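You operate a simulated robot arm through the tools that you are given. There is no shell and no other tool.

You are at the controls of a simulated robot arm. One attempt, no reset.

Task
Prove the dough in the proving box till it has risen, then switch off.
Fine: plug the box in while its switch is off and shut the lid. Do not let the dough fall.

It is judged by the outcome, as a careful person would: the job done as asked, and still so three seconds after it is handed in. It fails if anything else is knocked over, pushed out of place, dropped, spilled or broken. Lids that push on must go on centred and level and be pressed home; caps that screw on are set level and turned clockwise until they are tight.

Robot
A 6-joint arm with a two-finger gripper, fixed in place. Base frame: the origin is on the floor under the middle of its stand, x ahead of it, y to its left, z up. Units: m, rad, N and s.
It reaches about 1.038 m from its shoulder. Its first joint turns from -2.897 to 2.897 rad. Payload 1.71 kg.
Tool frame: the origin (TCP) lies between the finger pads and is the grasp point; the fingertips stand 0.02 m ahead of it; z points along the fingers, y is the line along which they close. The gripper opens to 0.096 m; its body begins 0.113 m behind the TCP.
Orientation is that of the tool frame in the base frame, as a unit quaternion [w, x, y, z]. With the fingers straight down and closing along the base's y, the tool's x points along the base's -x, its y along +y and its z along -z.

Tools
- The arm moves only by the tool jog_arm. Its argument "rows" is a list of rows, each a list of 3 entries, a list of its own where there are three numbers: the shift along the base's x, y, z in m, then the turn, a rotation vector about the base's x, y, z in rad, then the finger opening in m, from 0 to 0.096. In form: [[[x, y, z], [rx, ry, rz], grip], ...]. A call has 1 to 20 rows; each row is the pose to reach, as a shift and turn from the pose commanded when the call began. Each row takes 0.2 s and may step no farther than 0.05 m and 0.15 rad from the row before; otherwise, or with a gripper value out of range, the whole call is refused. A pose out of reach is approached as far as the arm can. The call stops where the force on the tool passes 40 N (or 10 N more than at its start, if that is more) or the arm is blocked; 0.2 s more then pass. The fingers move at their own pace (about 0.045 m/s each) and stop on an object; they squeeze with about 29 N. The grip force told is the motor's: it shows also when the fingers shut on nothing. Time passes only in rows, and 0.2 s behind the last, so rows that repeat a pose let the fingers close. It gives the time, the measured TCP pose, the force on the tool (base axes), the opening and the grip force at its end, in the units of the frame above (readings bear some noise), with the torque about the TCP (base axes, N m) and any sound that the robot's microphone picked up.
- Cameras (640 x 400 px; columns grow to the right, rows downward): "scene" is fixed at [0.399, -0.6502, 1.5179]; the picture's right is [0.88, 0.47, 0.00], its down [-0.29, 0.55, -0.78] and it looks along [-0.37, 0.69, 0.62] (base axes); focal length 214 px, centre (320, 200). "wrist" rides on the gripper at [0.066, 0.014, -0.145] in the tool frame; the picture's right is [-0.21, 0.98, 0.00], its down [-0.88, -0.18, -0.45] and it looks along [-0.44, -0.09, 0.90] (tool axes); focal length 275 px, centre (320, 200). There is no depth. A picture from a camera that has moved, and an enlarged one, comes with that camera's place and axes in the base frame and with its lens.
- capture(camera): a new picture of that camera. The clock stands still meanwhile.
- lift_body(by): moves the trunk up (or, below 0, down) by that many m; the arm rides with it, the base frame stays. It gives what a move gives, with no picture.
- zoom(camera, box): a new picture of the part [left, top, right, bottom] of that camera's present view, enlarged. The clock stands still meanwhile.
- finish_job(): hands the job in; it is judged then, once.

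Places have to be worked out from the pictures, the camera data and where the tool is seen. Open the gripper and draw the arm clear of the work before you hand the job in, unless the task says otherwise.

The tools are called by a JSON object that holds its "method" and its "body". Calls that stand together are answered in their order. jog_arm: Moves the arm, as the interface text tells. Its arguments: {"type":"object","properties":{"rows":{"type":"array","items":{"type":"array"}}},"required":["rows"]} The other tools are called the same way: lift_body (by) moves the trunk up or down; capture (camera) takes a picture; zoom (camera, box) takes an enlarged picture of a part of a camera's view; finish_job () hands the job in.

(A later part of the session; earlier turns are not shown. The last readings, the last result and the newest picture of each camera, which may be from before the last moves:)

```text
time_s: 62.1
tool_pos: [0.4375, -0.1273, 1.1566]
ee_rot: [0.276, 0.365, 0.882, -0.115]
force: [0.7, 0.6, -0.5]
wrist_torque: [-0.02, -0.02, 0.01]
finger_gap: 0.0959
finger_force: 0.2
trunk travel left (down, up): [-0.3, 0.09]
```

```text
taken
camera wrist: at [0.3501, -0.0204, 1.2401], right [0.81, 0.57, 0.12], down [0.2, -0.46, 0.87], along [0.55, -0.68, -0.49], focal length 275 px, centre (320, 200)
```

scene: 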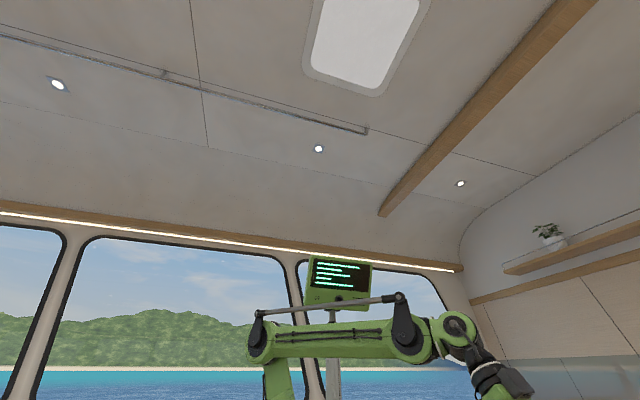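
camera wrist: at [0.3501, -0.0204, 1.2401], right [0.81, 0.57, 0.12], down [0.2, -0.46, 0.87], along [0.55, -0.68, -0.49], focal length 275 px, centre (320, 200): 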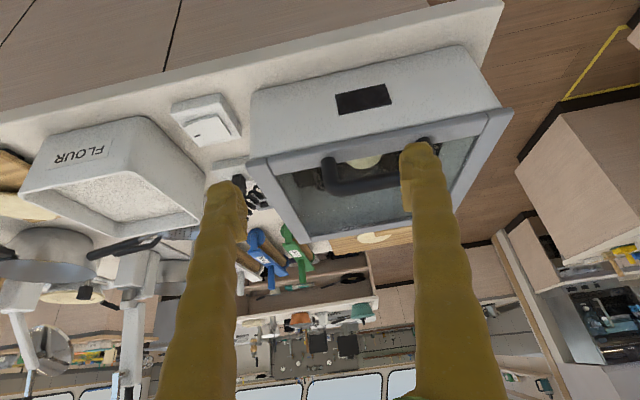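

{"method": "zoom", "body": {"camera": "wrist", "box": [240, 40, 420, 200]}}

{"method": "zoom", "body": {"camera": "wrist", "box": [380, 40, 530, 160]}}

{"method": "zoom", "body": {"camera": "wrist", "box": [160, 80, 300, 220]}}

```text
2.50 times, centred on (330, 120) of wrist
camera zoom: at [0.3501, -0.0204, 1.2401], right [0.81, 0.57, 0.12], down [0.2, -0.46, 0.87], along [0.55, -0.68, -0.49], focal length 688 px, centre (295, 400)
```

zoom: 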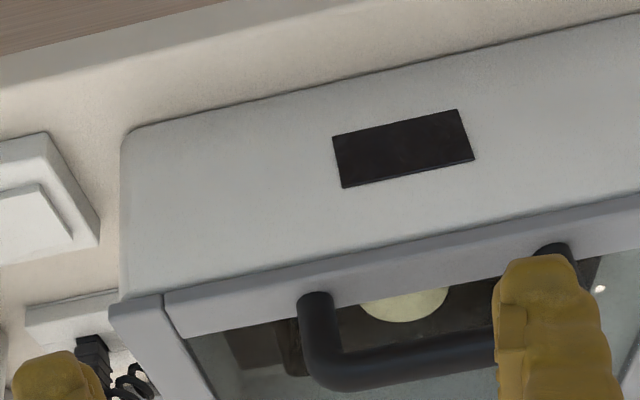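

```text
3.33 times, centred on (455, 100) of wrist
camera zoom: at [0.3501, -0.0204, 1.2401], right [0.81, 0.57, 0.12], down [0.2, -0.46, 0.87], along [0.55, -0.68, -0.49], focal length 918 px, centre (-130, 533)
```

zoom: 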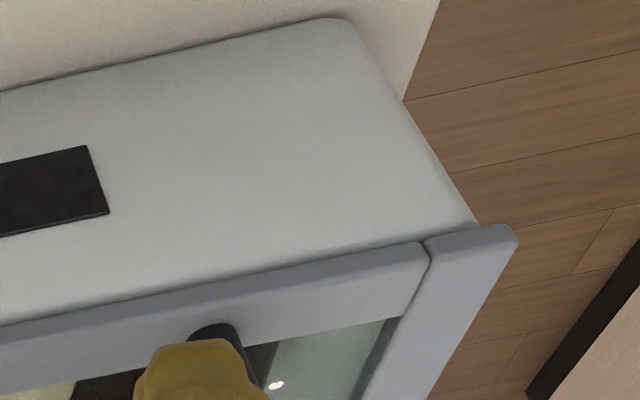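

```text
2.86 times, centred on (230, 150) of wrist
camera zoom: at [0.3501, -0.0204, 1.2401], right [0.81, 0.57, 0.12], down [0.2, -0.46, 0.87], along [0.55, -0.68, -0.49], focal length 786 px, centre (577, 343)
```

zoom: 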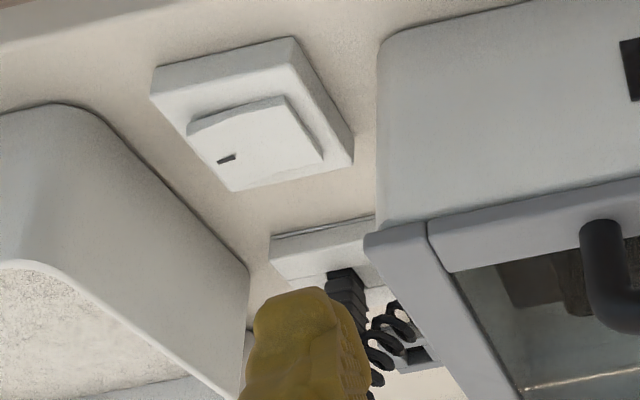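

The lid is flush on the box all around, panel dark, switch off. Now I level the tool and move over the rocker switch with the fingers closed.

{"method": "jog_arm", "body": {"rows": [[[0, 0, 0], [0.1, 0.1, 0], 0.08], [[0, 0, 0], [0.2, 0.2, 0], 0.06], [[0, 0, 0], [0.3, 0.3, 0], 0.04], [[0, 0, 0], [0.4, 0.4, 0], 0.02], [[0, 0, 0], [0.43, 0.43, 0], 0.0], [[0, 0, 0], [0.43, 0.43, 0], 0.0]]}}

{"method": "jog_arm", "body": {"rows": [[[-0.0021, -0.0227, 0.0], [0, 0, 0.1428], 0.0], [[-0.0042, -0.0455, 0.0], [0, 0, 0.2856], 0.0], [[-0.0063, -0.0683, 0.0], [0, 0, 0.4284], 0.0], [[-0.0084, -0.091, 0.0], [0, 0, 0.5712], 0.0], [[-0.0105, -0.1138, 0.0], [0, 0, 0.714], 0.0], [[-0.0126, -0.1365, 0.0], [0, 0, 0.8568], 0.0], [[-0.0147, -0.1593, 0.0], [0, 0, 0.9996], 0.0], [[-0.0168, -0.182, 0.0], [0, 0, 1.1424], 0.0], [[-0.0189, -0.2048, 0.0], [0, 0, 1.2852], 0.0], [[-0.021, -0.2275, -0.01], [0, 0, 1.428], 0.0], [[-0.0231, -0.2503, -0.04], [0, 0, 1.571], 0.0], [[-0.0231, -0.2503, -0.08], [0, 0, 1.571], 0.0], [[-0.0231, -0.2503, -0.11], [0, 0, 1.571], 0.0], [[-0.0231, -0.2503, -0.11], [0, 0, 1.571], 0.0]]}}

{"method": "capture", "body": {"camera": "wrist"}}

{"method": "zoom", "body": {"camera": "wrist", "box": [250, 70, 400, 190]}}

```text
time_s: 63.5
tool_pos: [0.4372, -0.1267, 1.159]
ee_rot: [-0.001, 0.382, 0.924, 0.0]
force: [-0.1, -0.2, 0.9]
wrist_torque: [0.0, -0.03, 0.04]
finger_gap: 0.0
finger_force: 16.6
trunk travel left (down, up): [-0.3, 0.09]
```

```text
time_s: 66.5
tool_pos: [0.4151, -0.3773, 1.0483]
ee_rot: [-0.001, -0.383, 0.924, 0.001]
force: [0.1, -0.9, 0.7]
wrist_torque: [0.01, 0.03, 0.02]
finger_gap: 0.0
finger_force: 29.3
trunk travel left (down, up): [-0.3, 0.09]
```

```text
taken
camera wrist: at [0.3579, -0.4137, 1.1939], right [-0.55, 0.84, 0.0], down [0.75, 0.49, 0.44], along [0.37, 0.24, -0.9], focal length 275 px, centre (320, 200)
```

wrist: 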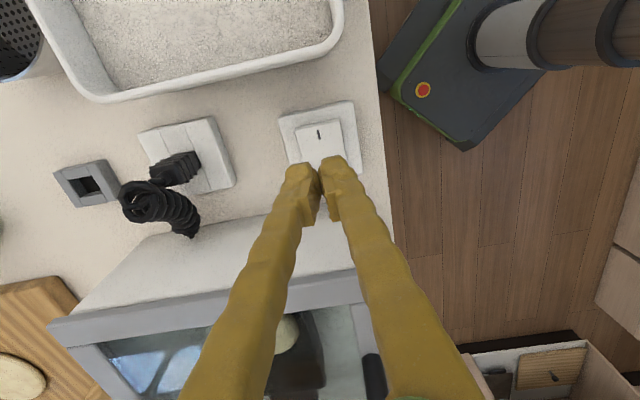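

```text
3.33 times, centred on (325, 130) of wrist
camera zoom: at [0.3579, -0.4137, 1.1939], right [-0.55, 0.84, 0.0], down [0.75, 0.49, 0.44], along [0.37, 0.24, -0.9], focal length 918 px, centre (303, 433)
```

zoom: 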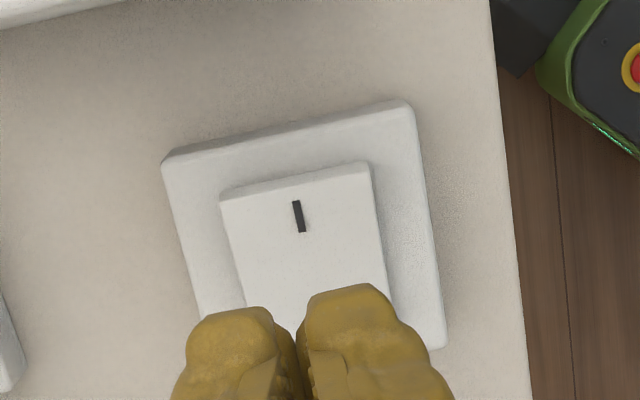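

The contact point lies right over the mark at the raised end. I descend and press it gently, watching force and sound.

{"method": "jog_arm", "body": {"rows": [[[0, 0, -0.04], [0, 0, 0], 0.0], [[0, 0, -0.08], [0, 0, 0], 0.0], [[0, 0, -0.105], [0, 0, 0], 0.0], [[0, 0, -0.112], [0, 0, 0], 0.0], [[0, 0, -0.115], [0, 0, 0], 0.0], [[0, 0, -0.118], [0, 0, 0], 0.0], [[0, 0, -0.121], [0, 0, 0], 0.0]]}}

```text
time_s: 67.9
tool_pos: [0.3986, -0.3765, 0.9376]
ee_rot: [0.007, -0.381, 0.924, -0.003]
force: [-1.0, 0.4, 0.2]
wrist_torque: [-0.04, -0.1, 0.01]
finger_gap: 0.0
finger_force: 29.2
trunk travel left (down, up): [-0.3, 0.09]
stopped in row 6: the force on the tool passed its limit at 52 N (the readings are from after the stop); the commanded pose is now the measured one
```

A 52 N contact stopped the move; the arm recoiled slightly. I look at whether the rocker flipped.

{"method": "zoom", "body": {"camera": "wrist", "box": [230, 90, 430, 240]}}

{"method": "capture", "body": {"camera": "wrist"}}

```text
2.67 times, centred on (330, 165) of wrist
camera zoom: at [0.3388, -0.4129, 1.0836], right [-0.54, 0.84, -0.01], down [0.74, 0.49, 0.46], along [0.39, 0.24, -0.89], focal length 734 px, centre (293, 293)
```

zoom: 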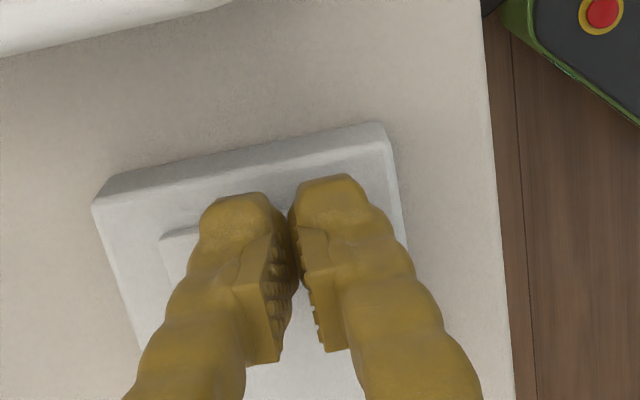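

```text
taken
camera wrist: at [0.3388, -0.4129, 1.0836], right [-0.54, 0.84, -0.01], down [0.74, 0.49, 0.46], along [0.39, 0.24, -0.89], focal length 275 px, centre (320, 200)
```

wrist: 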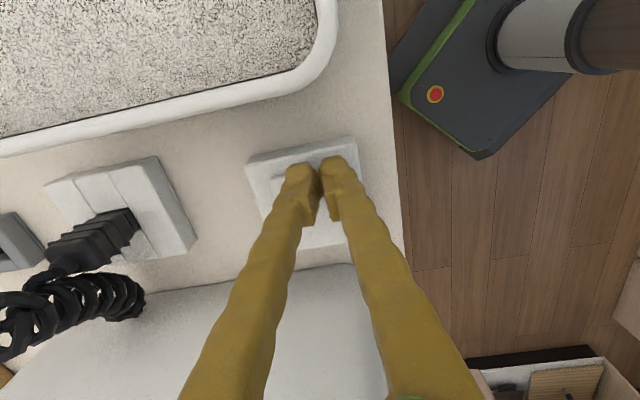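

I rise to see the rocker.

{"method": "jog_arm", "body": {"rows": [[[0.005, 0.0, 0.03], [0, 0.008, 0], 0.0], [[0.012, 0.0, 0.07], [0, 0.015, 0], 0.0], [[0.0165, -0.001, 0.11], [0, 0.015, 0], 0.0], [[0.0165, -0.001, 0.11], [0, 0.015, 0], 0.0]]}}

{"method": "capture", "body": {"camera": "wrist"}}

{"method": "zoom", "body": {"camera": "wrist", "box": [250, 70, 400, 190]}}

```text
time_s: 68.9
tool_pos: [0.417, -0.3789, 1.0469]
ee_rot: [-0.002, -0.381, 0.925, 0.0]
force: [-0.7, 0.2, 0.3]
wrist_torque: [0.0, -0.04, -0.01]
finger_gap: 0.0002
finger_force: 29.2
trunk travel left (down, up): [-0.3, 0.09]
```

```text
taken
camera wrist: at [0.3597, -0.4149, 1.1941], right [-0.55, 0.84, 0.0], down [0.75, 0.49, 0.44], along [0.37, 0.24, -0.9], focal length 275 px, centre (320, 200)
```

wrist: 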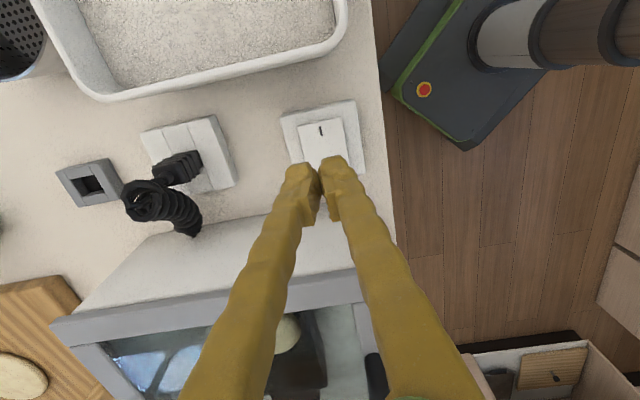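

```text
3.33 times, centred on (325, 130) of wrist
camera zoom: at [0.3597, -0.4149, 1.1941], right [-0.55, 0.84, 0.0], down [0.75, 0.49, 0.44], along [0.37, 0.24, -0.9], focal length 918 px, centre (303, 433)
```

zoom: 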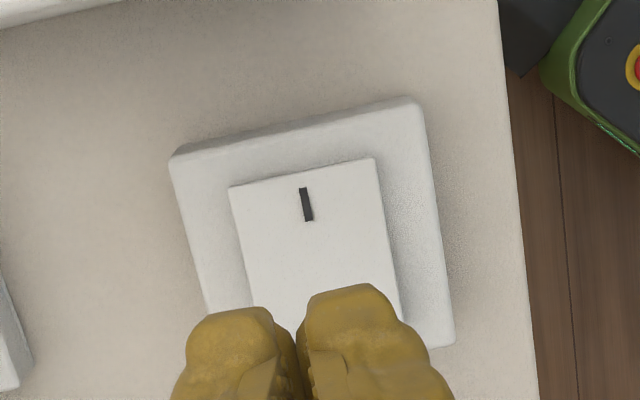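

The marked end is now lower relative to the plate, so the rocker appears flipped to ON (at about t=67.7 s). I shift sideways a little so the dough is visible between the fingers through the glass.

{"method": "jog_arm", "body": {"rows": [[[0.02, -0.02, 0.02], [0, 0, 0], 0.0], [[0.04, -0.04, 0.04], [0, 0, 0], 0.0]]}}

{"method": "capture", "body": {"camera": "wrist"}}

{"method": "zoom", "body": {"camera": "wrist", "box": [220, 230, 420, 400]}}

```text
time_s: 69.5
tool_pos: [0.4575, -0.4194, 1.0876]
ee_rot: [-0.001, -0.382, 0.924, 0.001]
force: [0.0, -1.3, -0.1]
wrist_torque: [-0.03, -0.01, 0.03]
finger_gap: 0.0
finger_force: 29.2
trunk travel left (down, up): [-0.3, 0.09]
```

```text
taken
camera wrist: at [0.4007, -0.4546, 1.2337], right [-0.55, 0.84, 0.0], down [0.75, 0.49, 0.44], along [0.37, 0.24, -0.9], focal length 275 px, centre (320, 200)
```

wrist: 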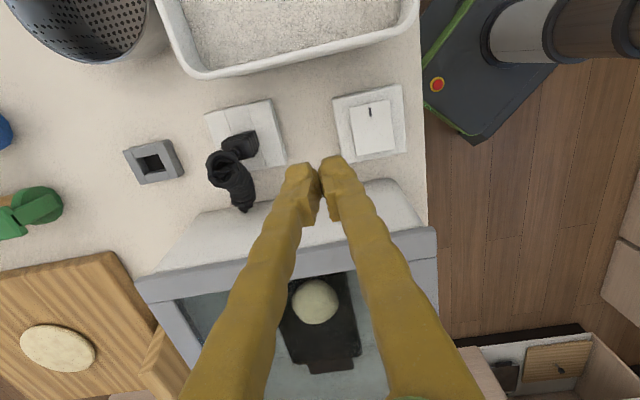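

```text
2.35 times, centred on (320, 315) of wrist
camera zoom: at [0.4007, -0.4546, 1.2337], right [-0.55, 0.84, 0.0], down [0.75, 0.49, 0.44], along [0.37, 0.24, -0.9], focal length 648 px, centre (320, -71)
```

zoom: 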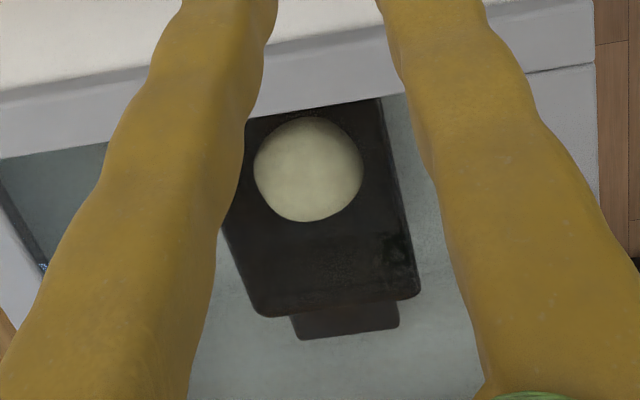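

The dough is visible through the glass, about 7 cm across. I wait a second and compare.

{"method": "jog_arm", "body": {"rows": [[[0, 0, 0], [0, 0, 0], 0.0], [[0, 0, 0], [0, 0, 0], 0.0], [[0, 0, 0], [0, 0, 0], 0.0], [[0, 0, 0], [0, 0, 0], 0.0]]}}

{"method": "zoom", "body": {"camera": "wrist", "box": [220, 230, 420, 400]}}

{"method": "zoom", "body": {"camera": "wrist", "box": [310, 70, 430, 170]}}

```text
time_s: 70.5
tool_pos: [0.4567, -0.4178, 1.0877]
ee_rot: [-0.001, -0.382, 0.924, -0.001]
force: [0.3, 0.5, -0.5]
wrist_torque: [-0.01, 0.0, -0.05]
finger_gap: 0.0
finger_force: 29.2
trunk travel left (down, up): [-0.3, 0.09]
```

```text
2.35 times, centred on (320, 315) of wrist
camera zoom: at [0.4005, -0.4544, 1.2334], right [-0.55, 0.84, 0.0], down [0.75, 0.49, 0.44], along [0.37, 0.24, -0.9], focal length 648 px, centre (320, -71)
```

zoom: 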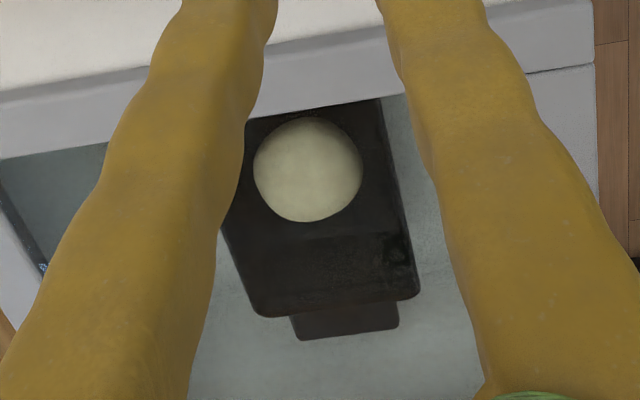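

```text
4.00 times, centred on (370, 120) of wrist
camera zoom: at [0.4005, -0.4544, 1.2334], right [-0.55, 0.84, 0.0], down [0.75, 0.49, 0.44], along [0.37, 0.24, -0.9], focal length 1101 px, centre (120, 520)
```

zoom: 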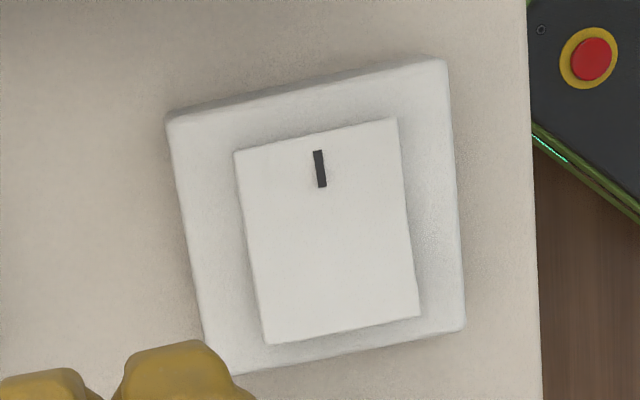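

No visible change after 1 s; the rocker is clearly tipped over to the marked side. I wait 3 s more and compare.

{"method": "jog_arm", "body": {"rows": [[[0, 0, 0], [0, 0, 0], 0.0], [[0, 0, 0], [0, 0, 0], 0.0], [[0, 0, 0], [0, 0, 0], 0.0], [[0, 0, 0], [0, 0, 0], 0.0], [[0, 0, 0], [0, 0, 0], 0.0], [[0, 0, 0], [0, 0, 0], 0.0], [[0, 0, 0], [0, 0, 0], 0.0], [[0, 0, 0], [0, 0, 0], 0.0], [[0, 0, 0], [0, 0, 0], 0.0], [[0, 0, 0], [0, 0, 0], 0.0], [[0, 0, 0], [0, 0, 0], 0.0], [[0, 0, 0], [0, 0, 0], 0.0], [[0, 0, 0], [0, 0, 0], 0.0], [[0, 0, 0], [0, 0, 0], 0.0]]}}

{"method": "zoom", "body": {"camera": "wrist", "box": [220, 230, 420, 400]}}

```text
time_s: 73.5
tool_pos: [0.4571, -0.4179, 1.0878]
ee_rot: [-0.001, -0.382, 0.924, 0.0]
force: [0.1, -0.4, 0.0]
wrist_torque: [0.01, -0.01, 0.0]
finger_gap: 0.0001
finger_force: 29.9
trunk travel left (down, up): [-0.3, 0.09]
```

```text
2.35 times, centred on (320, 315) of wrist
camera zoom: at [0.4005, -0.4544, 1.2334], right [-0.55, 0.84, 0.0], down [0.75, 0.49, 0.44], along [0.37, 0.24, -0.9], focal length 648 px, centre (320, -71)
```

zoom: 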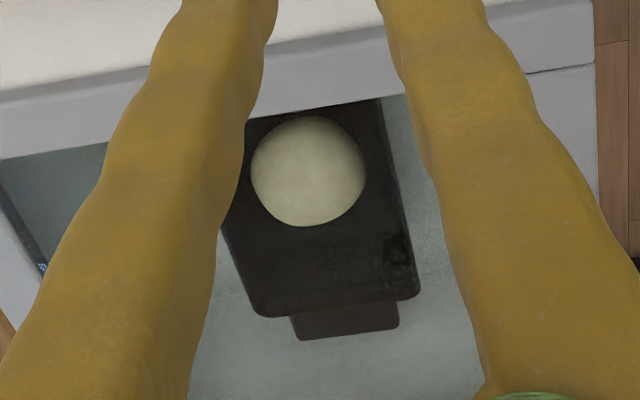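

The dough is growing (108→116 px across in 3 s), so the box is powered and proving. I keep watching in short waits.

{"method": "jog_arm", "body": {"rows": [[[0, 0, 0], [0, 0, 0], 0.0], [[0, 0, 0], [0, 0, 0], 0.0], [[0, 0, 0], [0, 0, 0], 0.0], [[0, 0, 0], [0, 0, 0], 0.0], [[0, 0, 0], [0, 0, 0], 0.0], [[0, 0, 0], [0, 0, 0], 0.0], [[0, 0, 0], [0, 0, 0], 0.0], [[0, 0, 0], [0, 0, 0], 0.0], [[0, 0, 0], [0, 0, 0], 0.0], [[0, 0, 0], [0, 0, 0], 0.0], [[0, 0, 0], [0, 0, 0], 0.0], [[0, 0, 0], [0, 0, 0], 0.0], [[0, 0, 0], [0, 0, 0], 0.0], [[0, 0, 0], [0, 0, 0], 0.0]]}}

{"method": "zoom", "body": {"camera": "wrist", "box": [220, 230, 420, 400]}}

```text
time_s: 76.5
tool_pos: [0.456, -0.4176, 1.0874]
ee_rot: [-0.001, -0.382, 0.924, 0.0]
force: [-0.3, 0.3, -0.1]
wrist_torque: [-0.02, 0.0, 0.06]
finger_gap: 0.0
finger_force: 29.4
trunk travel left (down, up): [-0.3, 0.09]
```

```text
2.35 times, centred on (320, 315) of wrist
camera zoom: at [0.4005, -0.4544, 1.2334], right [-0.55, 0.84, 0.0], down [0.75, 0.49, 0.44], along [0.37, 0.24, -0.9], focal length 648 px, centre (320, -71)
```

zoom: 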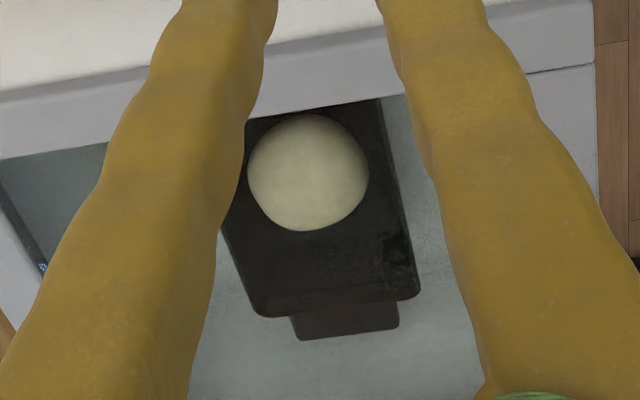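

Now about 122 px across (volume ≈1.4x). I keep waiting in steps.

{"method": "jog_arm", "body": {"rows": [[[0, 0, 0], [0, 0, 0], 0.0], [[0, 0, 0], [0, 0, 0], 0.0], [[0, 0, 0], [0, 0, 0], 0.0], [[0, 0, 0], [0, 0, 0], 0.0], [[0, 0, 0], [0, 0, 0], 0.0], [[0, 0, 0], [0, 0, 0], 0.0], [[0, 0, 0], [0, 0, 0], 0.0], [[0, 0, 0], [0, 0, 0], 0.0], [[0, 0, 0], [0, 0, 0], 0.0], [[0, 0, 0], [0, 0, 0], 0.0], [[0, 0, 0], [0, 0, 0], 0.0], [[0, 0, 0], [0, 0, 0], 0.0], [[0, 0, 0], [0, 0, 0], 0.0], [[0, 0, 0], [0, 0, 0], 0.0]]}}

{"method": "zoom", "body": {"camera": "wrist", "box": [220, 230, 420, 400]}}

```text
time_s: 79.5
tool_pos: [0.4555, -0.4187, 1.0875]
ee_rot: [-0.001, -0.381, 0.924, 0.0]
force: [-1.2, 0.5, -1.2]
wrist_torque: [0.03, 0.01, 0.02]
finger_gap: 0.0
finger_force: 29.4
trunk travel left (down, up): [-0.3, 0.09]
```

```text
2.35 times, centred on (320, 315) of wrist
camera zoom: at [0.4005, -0.4544, 1.2334], right [-0.55, 0.84, 0.0], down [0.75, 0.49, 0.44], along [0.37, 0.24, -0.9], focal length 648 px, centre (320, -71)
```

zoom: 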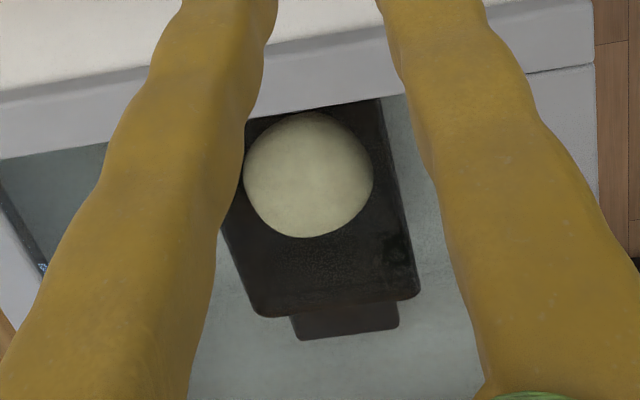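

Now about 131 px (≈1.8x volume), nearly filling the tin's width. I wait one more second at a time.

{"method": "jog_arm", "body": {"rows": [[[0, 0, 0], [0, 0, 0], 0.0], [[0, 0, 0], [0, 0, 0], 0.0], [[0, 0, 0], [0, 0, 0], 0.0], [[0, 0, 0], [0, 0, 0], 0.0], [[0, 0, 0], [0, 0, 0], 0.0]]}}

{"method": "zoom", "body": {"camera": "wrist", "box": [220, 230, 420, 400]}}

{"method": "capture", "body": {"camera": "wrist"}}

```text
time_s: 80.7
tool_pos: [0.4576, -0.4189, 1.088]
ee_rot: [0.0, -0.382, 0.924, 0.0]
force: [0.3, 1.0, 0.4]
wrist_torque: [0.01, -0.02, 0.01]
finger_gap: 0.0002
finger_force: 29.4
trunk travel left (down, up): [-0.3, 0.09]
```

```text
2.35 times, centred on (320, 315) of wrist
camera zoom: at [0.4005, -0.4544, 1.2334], right [-0.55, 0.84, 0.0], down [0.75, 0.49, 0.44], along [0.37, 0.24, -0.9], focal length 648 px, centre (320, -71)
```

zoom: 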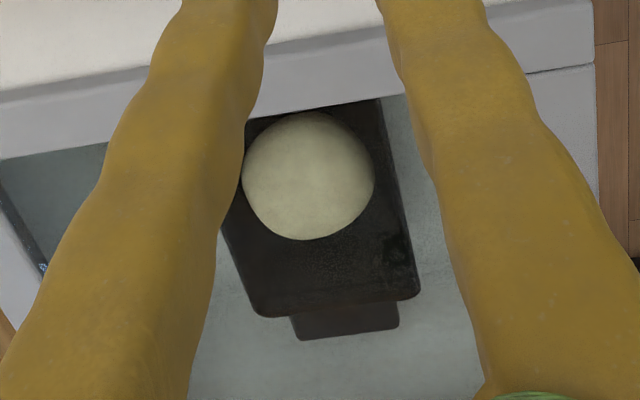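

```text
taken
camera wrist: at [0.4005, -0.4544, 1.2334], right [-0.55, 0.84, 0.0], down [0.75, 0.49, 0.44], along [0.37, 0.24, -0.9], focal length 275 px, centre (320, 200)
```

wrist: 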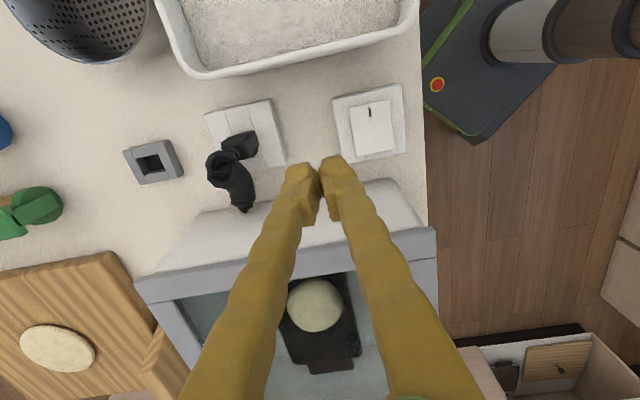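

The dough is now about 1.25x in diameter (≈2x volume) and fills the tin's width: risen. I go now to the raised unmarked end of the rocker and press it to switch off.

{"method": "jog_arm", "body": {"rows": [[[-0.006, 0.024, -0.03], [0, 0, 0], 0.0], [[-0.012, 0.048, -0.06], [0, 0, 0], 0.0], [[-0.017, 0.0664, -0.09], [0, 0, 0], 0.0], [[-0.017, 0.0664, -0.13], [0, 0, 0], 0.0], [[-0.017, 0.0664, -0.145], [0, 0, 0], 0.0], [[-0.017, 0.0664, -0.151], [0, 0, 0], 0.0], [[-0.017, 0.0664, -0.155], [0, 0, 0], 0.0], [[-0.017, 0.0664, -0.158], [0, 0, 0], 0.0], [[-0.017, 0.0664, -0.161], [0, 0, 0], 0.0]]}}

{"method": "capture", "body": {"camera": "wrist"}}

```text
time_s: 82.5
tool_pos: [0.4249, -0.3517, 0.9382]
ee_rot: [0.007, -0.383, 0.924, -0.005]
force: [-0.1, 0.4, -0.3]
wrist_torque: [-0.06, -0.06, -0.03]
finger_gap: 0.0
finger_force: 29.4
trunk travel left (down, up): [-0.3, 0.09]
stopped in row 9: the force on the tool passed its limit at 51 N (the readings are from after the stop); the commanded pose is now the measured one
```

```text
taken
camera wrist: at [0.3656, -0.388, 1.0833], right [-0.54, 0.84, -0.01], down [0.74, 0.49, 0.46], along [0.39, 0.24, -0.89], focal length 275 px, centre (320, 200)
```

wrist: 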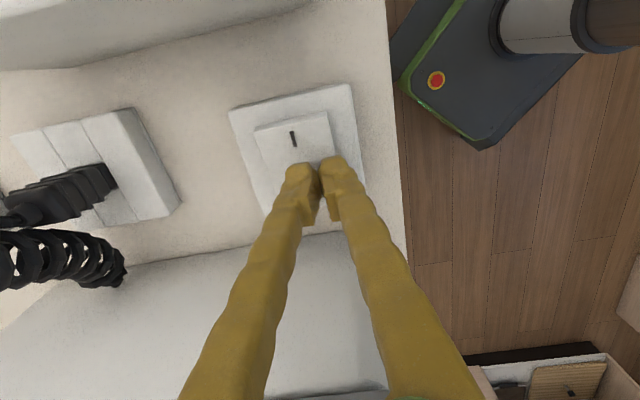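

The press met 51 N as for switching on. I zoom to confirm the rocker is back in the off position.

{"method": "zoom", "body": {"camera": "wrist", "box": [220, 70, 380, 210]}}

{"method": "jog_arm", "body": {"rows": [[[0.004, 0.0, 0.03], [0, 0.008, 0], 0.0], [[0.01, 0.0, 0.07], [0, 0.015, 0], 0.0], [[0.014, -0.001, 0.11], [0, 0.015, 0], 0.0], [[0.02, -0.03, 0.14], [0, 0.015, 0], 0.0], [[0.032, -0.066, 0.15], [0, 0.015, 0], 0.0]]}}

{"method": "capture", "body": {"camera": "wrist"}}

{"method": "zoom", "body": {"camera": "wrist", "box": [220, 230, 420, 400]}}

{"method": "zoom", "body": {"camera": "wrist", "box": [310, 70, 430, 170]}}

```text
2.86 times, centred on (300, 140) of wrist
camera zoom: at [0.3656, -0.388, 1.0833], right [-0.54, 0.84, -0.01], down [0.74, 0.49, 0.46], along [0.39, 0.24, -0.89], focal length 786 px, centre (377, 371)
```

zoom: 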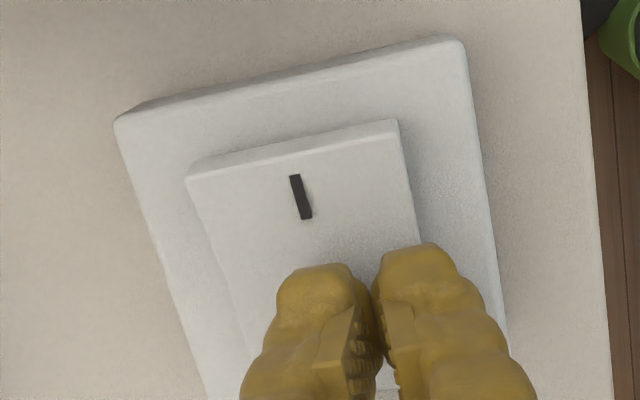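

```text
time_s: 83.7
tool_pos: [0.4597, -0.4193, 1.0876]
ee_rot: [-0.001, -0.383, 0.924, -0.001]
force: [-0.8, -0.2, 0.5]
wrist_torque: [-0.03, -0.01, -0.02]
finger_gap: 0.0001
finger_force: 29.6
trunk travel left (down, up): [-0.3, 0.09]
```

```text
taken
camera wrist: at [0.4028, -0.4549, 1.2334], right [-0.55, 0.84, 0.0], down [0.75, 0.49, 0.44], along [0.37, 0.24, -0.9], focal length 275 px, centre (320, 200)
```

wrist: 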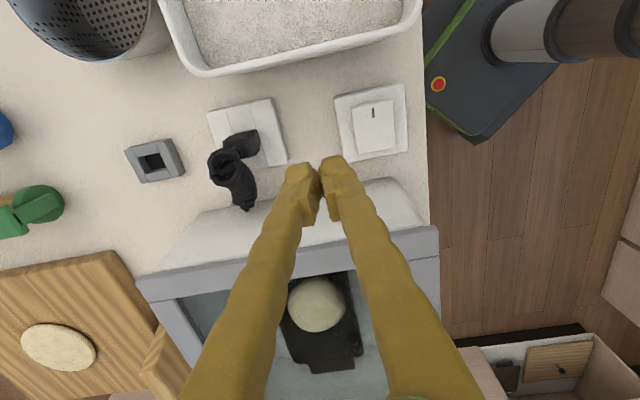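

```text
2.35 times, centred on (320, 315) of wrist
camera zoom: at [0.4028, -0.4549, 1.2334], right [-0.55, 0.84, 0.0], down [0.75, 0.49, 0.44], along [0.37, 0.24, -0.9], focal length 648 px, centre (320, -71)
```

zoom: 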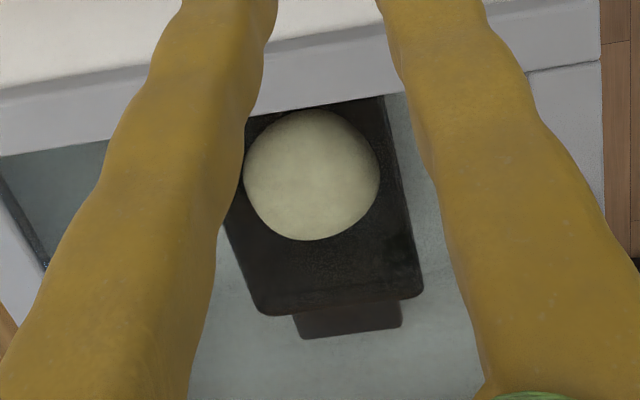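

```text
4.00 times, centred on (370, 120) of wrist
camera zoom: at [0.4028, -0.4549, 1.2334], right [-0.55, 0.84, 0.0], down [0.75, 0.49, 0.44], along [0.37, 0.24, -0.9], focal length 1101 px, centre (120, 520)
```

zoom: 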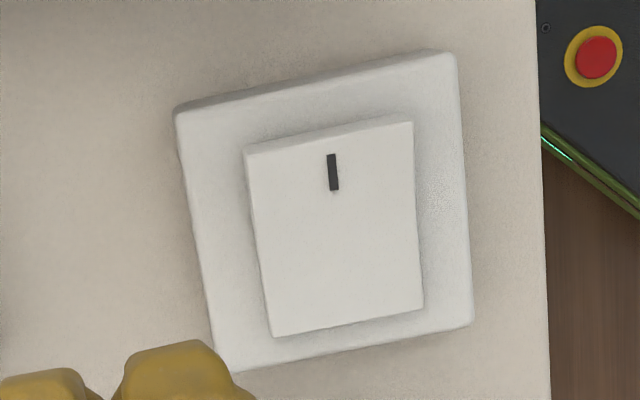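

The rocker is back off (marked end raised) and the dough is about twice its first volume. I rise and go to the earlier front viewpoint to compare the dough's height with the first picture and check the panel.

{"method": "jog_arm", "body": {"rows": [[[0.0, 0.01, 0.04], [0, 0, 0], 0.0], [[0.0, 0.02, 0.08], [0, 0, -0.14], 0.03], [[0.003, 0.045, 0.11], [0, 0, -0.28], 0.06], [[0.006, 0.075, 0.14], [0, 0, -0.42], 0.09], [[0.009, 0.105, 0.17], [0, 0, -0.56], 0.096], [[0.012, 0.135, 0.2], [0, 0, -0.7], 0.096], [[0.016, 0.165, 0.23], [0, 0, -0.84], 0.096], [[0.02, 0.195, 0.25], [0, 0, -0.98], 0.096], [[0.024, 0.225, 0.267], [0, 0, -1.12], 0.096], [[0.028, 0.255, 0.267], [0, 0, -1.26], 0.096], [[0.031, 0.28, 0.267], [0, 0, -1.4], 0.096], [[0.034, 0.303, 0.267], [0, 0, -1.54], 0.096], [[0.034, 0.303, 0.267], [0, 0, -1.571], 0.096]]}}

{"method": "jog_arm", "body": {"rows": [[[0, 0, 0], [-0.09, -0.09, 0], 0.096], [[0, 0, 0], [-0.18, -0.18, 0], 0.096], [[0, 0, 0], [-0.27, -0.27, 0], 0.096], [[0, 0, 0], [-0.35, -0.35, 0], 0.096], [[0, 0, 0], [-0.35, -0.35, 0], 0.096]]}}

{"method": "capture", "body": {"camera": "wrist"}}

{"method": "zoom", "body": {"camera": "wrist", "box": [220, 0, 430, 190]}}

```text
time_s: 86.5
tool_pos: [0.4931, -0.1155, 1.3533]
ee_rot: [-0.001, 0.384, 0.923, 0.0]
force: [-0.2, 0.3, -0.1]
wrist_torque: [-0.03, -0.01, -0.01]
finger_gap: 0.096
finger_force: 0.1
trunk travel left (down, up): [-0.3, 0.09]
```

```text
time_s: 87.7
tool_pos: [0.4942, -0.1138, 1.3539]
ee_rot: [0.225, 0.372, 0.896, -0.094]
force: [-0.7, -0.1, -0.2]
wrist_torque: [-0.02, -0.01, -0.03]
finger_gap: 0.096
finger_force: 0.0
trunk travel left (down, up): [-0.3, 0.09]
```

```text
taken
camera wrist: at [0.4146, -0.0158, 1.451], right [0.82, 0.56, 0.1], down [0.27, -0.53, 0.81], along [0.51, -0.64, -0.58], focal length 275 px, centre (320, 200)
```

wrist: 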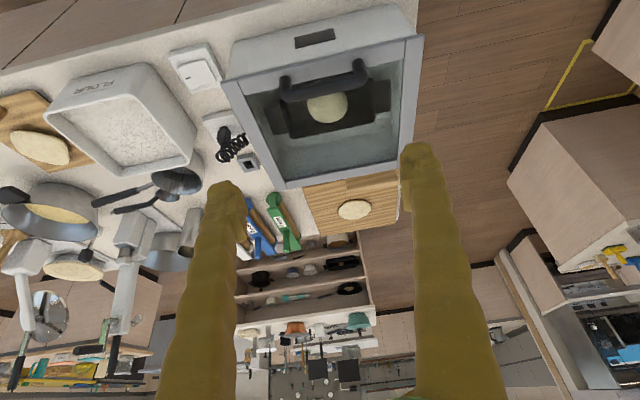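

```text
2.11 times, centred on (325, 95) of wrist
camera zoom: at [0.4146, -0.0158, 1.451], right [0.82, 0.56, 0.1], down [0.27, -0.53, 0.81], along [0.51, -0.64, -0.58], focal length 580 px, centre (310, 421)
```

zoom: 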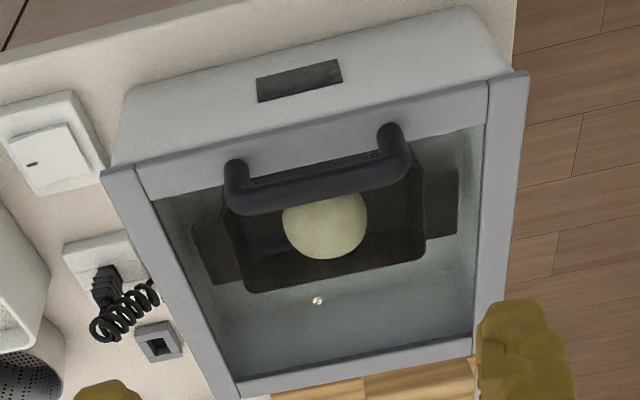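

The box has not moved and the dough, now still, measures 1.26x its first diameter (≈2x volume). To be safely past "risen" without over-proving I will give it a short further proof, watching it; first I level the tool and go back above the marked end of the rocker.

{"method": "jog_arm", "body": {"rows": [[[0, 0, 0], [0.09, 0.09, 0], 0.06], [[0, 0, 0], [0.18, 0.18, 0], 0.03], [[0, 0, 0], [0.27, 0.27, 0], 0.0], [[0, 0, 0], [0.35, 0.35, 0], 0.0], [[0, 0, 0], [0.35, 0.35, 0], 0.0]]}}

{"method": "jog_arm", "body": {"rows": [[[-0.0072, -0.024, -0.01], [0, 0, 0.1428], 0.0], [[-0.0144, -0.048, -0.02], [0, 0, 0.2856], 0.0], [[-0.0216, -0.072, -0.03], [0, 0, 0.4284], 0.0], [[-0.0288, -0.096, -0.04], [0, 0, 0.5712], 0.0], [[-0.036, -0.12, -0.05], [0, 0, 0.714], 0.0], [[-0.0432, -0.144, -0.06], [0, 0, 0.8568], 0.0], [[-0.0504, -0.168, -0.07], [0, 0, 0.9996], 0.0], [[-0.0576, -0.192, -0.08], [0, 0, 1.1424], 0.0], [[-0.0648, -0.216, -0.09], [0, 0, 1.2852], 0.0], [[-0.072, -0.24, -0.1], [0, 0, 1.428], 0.0], [[-0.0791, -0.2635, -0.12], [0, 0, 1.571], 0.0], [[-0.0791, -0.2635, -0.165], [0, 0, 1.571], 0.0], [[-0.0791, -0.2635, -0.21], [0, 0, 1.571], 0.0], [[-0.0791, -0.2635, -0.255], [0, 0, 1.571], 0.0], [[-0.0791, -0.2635, -0.3], [0, 0, 1.571], 0.0], [[-0.0791, -0.2635, -0.306], [0, 0, 1.571], 0.0]]}}

{"method": "capture", "body": {"camera": "wrist"}}

{"method": "zoom", "body": {"camera": "wrist", "box": [250, 70, 400, 190]}}

```text
time_s: 88.9
tool_pos: [0.4948, -0.1161, 1.3533]
ee_rot: [-0.002, 0.384, 0.923, 0.0]
force: [0.6, -1.1, 0.2]
wrist_torque: [0.02, 0.0, -0.03]
finger_gap: 0.0
finger_force: 6.9
trunk travel left (down, up): [-0.3, 0.09]
```

```text
time_s: 92.3
tool_pos: [0.4162, -0.379, 1.0477]
ee_rot: [-0.001, -0.383, 0.924, -0.001]
force: [1.1, 0.0, -0.7]
wrist_torque: [-0.01, 0.05, 0.0]
finger_gap: 0.0001
finger_force: 28.9
trunk travel left (down, up): [-0.3, 0.09]
```

```text
taken
camera wrist: at [0.3597, -0.4157, 1.1933], right [-0.55, 0.84, 0.0], down [0.75, 0.49, 0.44], along [0.37, 0.24, -0.9], focal length 275 px, centre (320, 200)
```

wrist: 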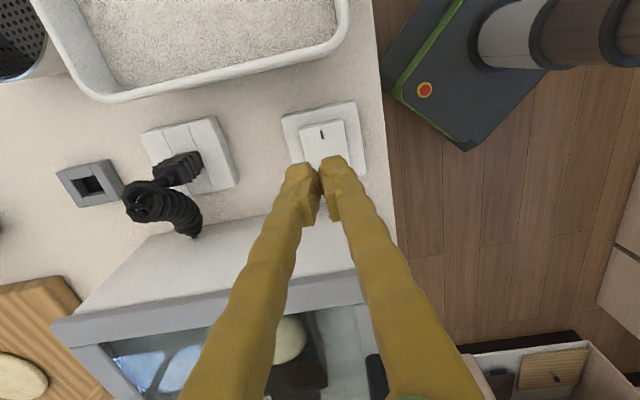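

```text
3.33 times, centred on (325, 130) of wrist
camera zoom: at [0.3597, -0.4157, 1.1933], right [-0.55, 0.84, 0.0], down [0.75, 0.49, 0.44], along [0.37, 0.24, -0.9], focal length 918 px, centre (303, 433)
```

zoom: 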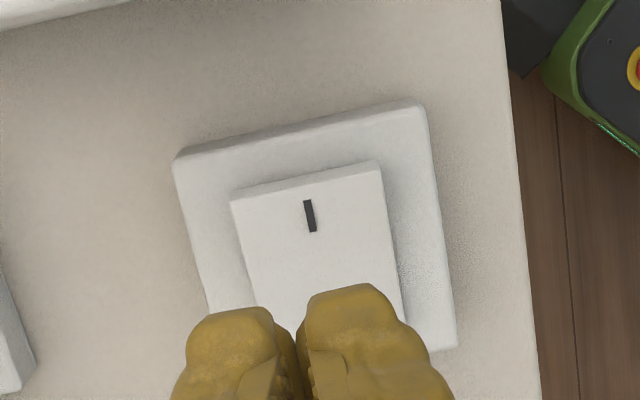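

The rocker is off and I am above its marked end. I press it on again briefly.

{"method": "jog_arm", "body": {"rows": [[[0, 0, -0.045], [0, 0, 0], 0.0], [[0, 0, -0.09], [0, 0, 0], 0.0], [[0, 0, -0.109], [0, 0, 0], 0.0], [[0, 0, -0.114], [0, 0, 0], 0.0], [[0, 0, -0.118], [0, 0, 0], 0.0], [[0, 0, -0.121], [0, 0, 0], 0.0]]}}

{"method": "jog_arm", "body": {"rows": [[[0.007, 0.0, 0.045], [0, 0.01, 0], 0.0], [[0.0165, -0.001, 0.09], [0, 0.015, 0], 0.0], [[0.036, -0.02, 0.13], [0, 0.015, 0], 0.0], [[0.0565, -0.041, 0.15], [0, 0.015, 0], 0.0]]}}

{"method": "capture", "body": {"camera": "wrist"}}

{"method": "zoom", "body": {"camera": "wrist", "box": [220, 230, 420, 400]}}

{"method": "zoom", "body": {"camera": "wrist", "box": [310, 70, 430, 170]}}

```text
time_s: 93.5
tool_pos: [0.4008, -0.3803, 0.9389]
ee_rot: [0.007, -0.382, 0.924, -0.004]
force: [-1.0, -0.5, -0.6]
wrist_torque: [0.0, -0.03, 0.02]
finger_gap: 0.0002
finger_force: 29.2
trunk travel left (down, up): [-0.3, 0.09]
stopped in row 5: the force on the tool passed its limit at 56 N (the readings are from after the stop); the commanded pose is now the measured one
```

```text
time_s: 94.5
tool_pos: [0.4601, -0.4199, 1.0875]
ee_rot: [-0.001, -0.382, 0.924, -0.001]
force: [-0.1, 0.3, -0.5]
wrist_torque: [0.01, -0.01, 0.02]
finger_gap: 0.0
finger_force: 29.4
trunk travel left (down, up): [-0.3, 0.09]
```

```text
taken
camera wrist: at [0.4033, -0.4563, 1.2347], right [-0.55, 0.84, 0.0], down [0.75, 0.49, 0.44], along [0.37, 0.24, -0.9], focal length 275 px, centre (320, 200)
```

wrist: 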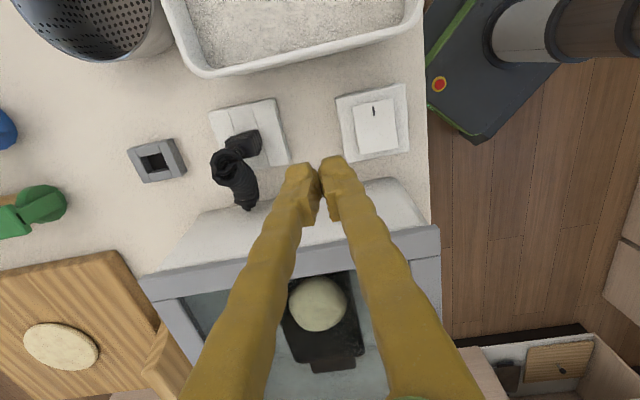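

```text
2.35 times, centred on (320, 315) of wrist
camera zoom: at [0.4033, -0.4563, 1.2347], right [-0.55, 0.84, 0.0], down [0.75, 0.49, 0.44], along [0.37, 0.24, -0.9], focal length 648 px, centre (320, -71)
```

zoom: 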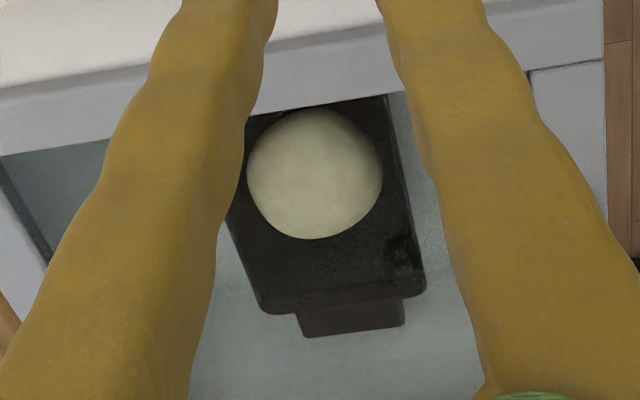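

```text
4.00 times, centred on (370, 120) of wrist
camera zoom: at [0.4033, -0.4563, 1.2347], right [-0.55, 0.84, 0.0], down [0.75, 0.49, 0.44], along [0.37, 0.24, -0.9], focal length 1101 px, centre (120, 520)
```

zoom: 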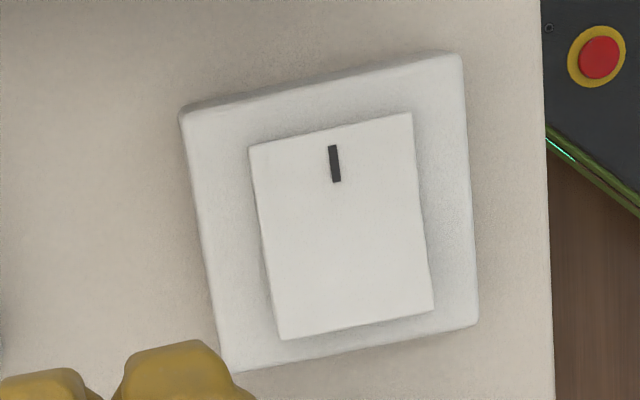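

Switch is on again; dough 138 px. I wait one second and measure.

{"method": "jog_arm", "body": {"rows": [[[0, 0, 0], [0, 0, 0], 0.0], [[0, 0, 0], [0, 0, 0], 0.0], [[0, 0, 0], [0, 0, 0], 0.0], [[0, 0, 0], [0, 0, 0], 0.0]]}}

{"method": "zoom", "body": {"camera": "wrist", "box": [220, 230, 420, 400]}}

```text
time_s: 95.5
tool_pos: [0.4609, -0.4213, 1.0884]
ee_rot: [-0.001, -0.382, 0.924, -0.002]
force: [0.3, -1.1, 0.1]
wrist_torque: [0.0, 0.0, 0.01]
finger_gap: 0.0
finger_force: 29.0
trunk travel left (down, up): [-0.3, 0.09]
```

```text
2.35 times, centred on (320, 315) of wrist
camera zoom: at [0.4032, -0.4562, 1.2342], right [-0.55, 0.84, 0.0], down [0.75, 0.49, 0.44], along [0.37, 0.24, -0.9], focal length 648 px, centre (320, -71)
```

zoom: 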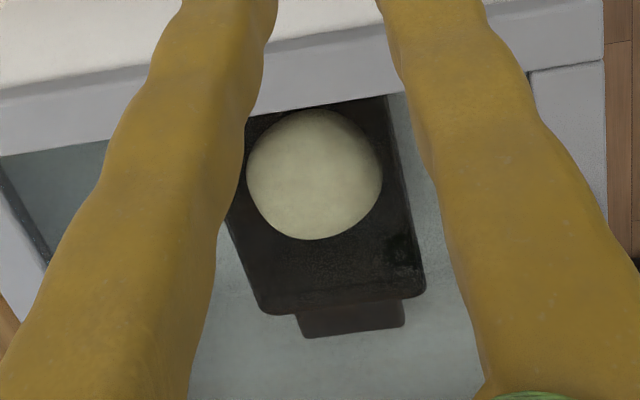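

No change yet (warm-up as the first time). I wait another 1.2 s.

{"method": "jog_arm", "body": {"rows": [[[0, 0, 0], [0, 0, 0], 0.0], [[0, 0, 0], [0, 0, 0], 0.0], [[0, 0, 0], [0, 0, 0], 0.0], [[0, 0, 0], [0, 0, 0], 0.0], [[0, 0, 0], [0, 0, 0], 0.0]]}}

{"method": "zoom", "body": {"camera": "wrist", "box": [220, 230, 420, 400]}}

```text
time_s: 96.7
tool_pos: [0.4594, -0.421, 1.0886]
ee_rot: [-0.001, -0.382, 0.924, -0.001]
force: [0.2, 0.1, 0.4]
wrist_torque: [-0.01, -0.03, 0.0]
finger_gap: 0.0
finger_force: 29.1
trunk travel left (down, up): [-0.3, 0.09]
```

```text
2.35 times, centred on (320, 315) of wrist
camera zoom: at [0.4032, -0.4561, 1.2341], right [-0.55, 0.84, 0.0], down [0.75, 0.49, 0.44], along [0.37, 0.24, -0.9], focal length 648 px, centre (320, -71)
```

zoom: 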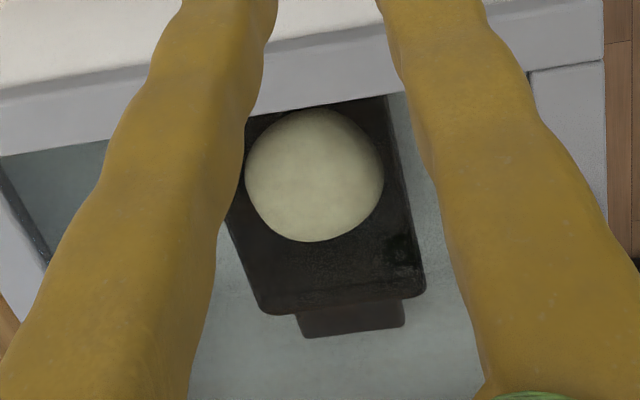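

Growing again (140 px). The off-press takes under 2 s, so I start it now.

{"method": "jog_arm", "body": {"rows": [[[-0.007, 0.025, -0.03], [0, 0, 0], 0.0], [[-0.014, 0.05, -0.06], [0, 0, 0], 0.0], [[-0.0192, 0.0702, -0.095], [0, 0, 0], 0.0], [[-0.0192, 0.0702, -0.135], [0, 0, 0], 0.0], [[-0.0192, 0.0702, -0.15], [0, 0, 0], 0.0], [[-0.0192, 0.0702, -0.156], [0, 0, 0], 0.0], [[-0.0192, 0.0702, -0.16], [0, 0, 0], 0.0], [[-0.0192, 0.0702, -0.163], [0, 0, 0], 0.0], [[-0.0192, 0.0702, -0.166], [0, 0, 0], 0.0]]}}

{"method": "zoom", "body": {"camera": "wrist", "box": [220, 70, 380, 210]}}

```text
time_s: 98.2
tool_pos: [0.4241, -0.3503, 0.9367]
ee_rot: [0.007, -0.381, 0.924, -0.006]
force: [-0.9, -0.5, -0.4]
wrist_torque: [-0.03, -0.03, 0.02]
finger_gap: 0.0003
finger_force: 29.2
trunk travel left (down, up): [-0.3, 0.09]
stopped in row 7: the force on the tool passed its limit at 55 N (the readings are from after the stop); the commanded pose is now the measured one
```

```text
2.86 times, centred on (300, 140) of wrist
camera zoom: at [0.3649, -0.3855, 1.0826], right [-0.54, 0.84, -0.01], down [0.74, 0.49, 0.46], along [0.39, 0.24, -0.89], focal length 786 px, centre (377, 371)
```

zoom: 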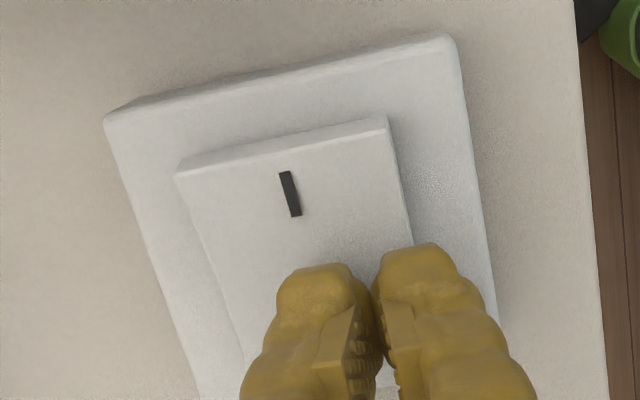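

The marked end is up again: off. I rise to the viewing pose and check the dough and the rocker.

{"method": "jog_arm", "body": {"rows": [[[0.004, 0.0, 0.04], [0, 0.008, 0], 0.0], [[0.01, 0.0, 0.08], [0, 0.015, 0], 0.0], [[0.017, -0.015, 0.12], [0, 0.015, 0], 0.0], [[0.025, -0.045, 0.145], [0, 0.015, 0], 0.0], [[0.033, -0.0705, 0.1515], [0, 0.015, 0], 0.0]]}}

{"method": "zoom", "body": {"camera": "wrist", "box": [220, 230, 420, 400]}}

{"method": "zoom", "body": {"camera": "wrist", "box": [310, 70, 430, 170]}}

{"method": "capture", "body": {"camera": "wrist"}}

```text
time_s: 99.4
tool_pos: [0.4597, -0.422, 1.0889]
ee_rot: [-0.001, -0.382, 0.924, -0.002]
force: [-0.9, 0.4, 0.2]
wrist_torque: [0.0, -0.01, 0.0]
finger_gap: 0.0003
finger_force: 29.0
trunk travel left (down, up): [-0.3, 0.09]
```

```text
2.35 times, centred on (320, 315) of wrist
camera zoom: at [0.4042, -0.4574, 1.2342], right [-0.55, 0.84, 0.0], down [0.75, 0.49, 0.44], along [0.37, 0.24, -0.9], focal length 648 px, centre (320, -71)
```

zoom: 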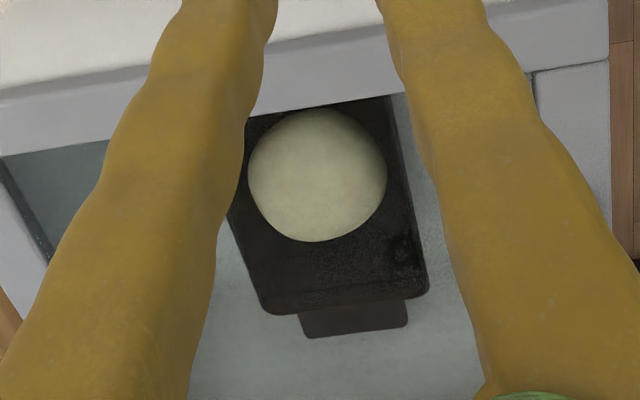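

```text
4.00 times, centred on (370, 120) of wrist
camera zoom: at [0.4042, -0.4574, 1.2342], right [-0.55, 0.84, 0.0], down [0.75, 0.49, 0.44], along [0.37, 0.24, -0.9], focal length 1101 px, centre (120, 520)
```

zoom: 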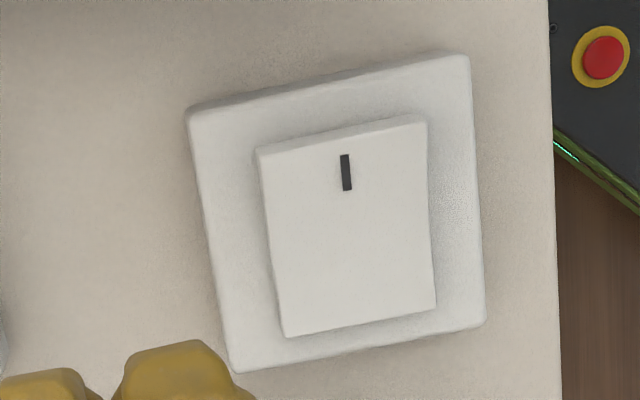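

```text
taken
camera wrist: at [0.4042, -0.4574, 1.2342], right [-0.55, 0.84, 0.0], down [0.75, 0.49, 0.44], along [0.37, 0.24, -0.9], focal length 275 px, centre (320, 200)
```

wrist: 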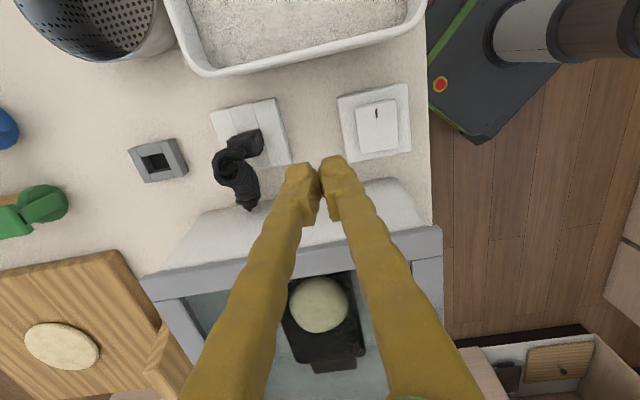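

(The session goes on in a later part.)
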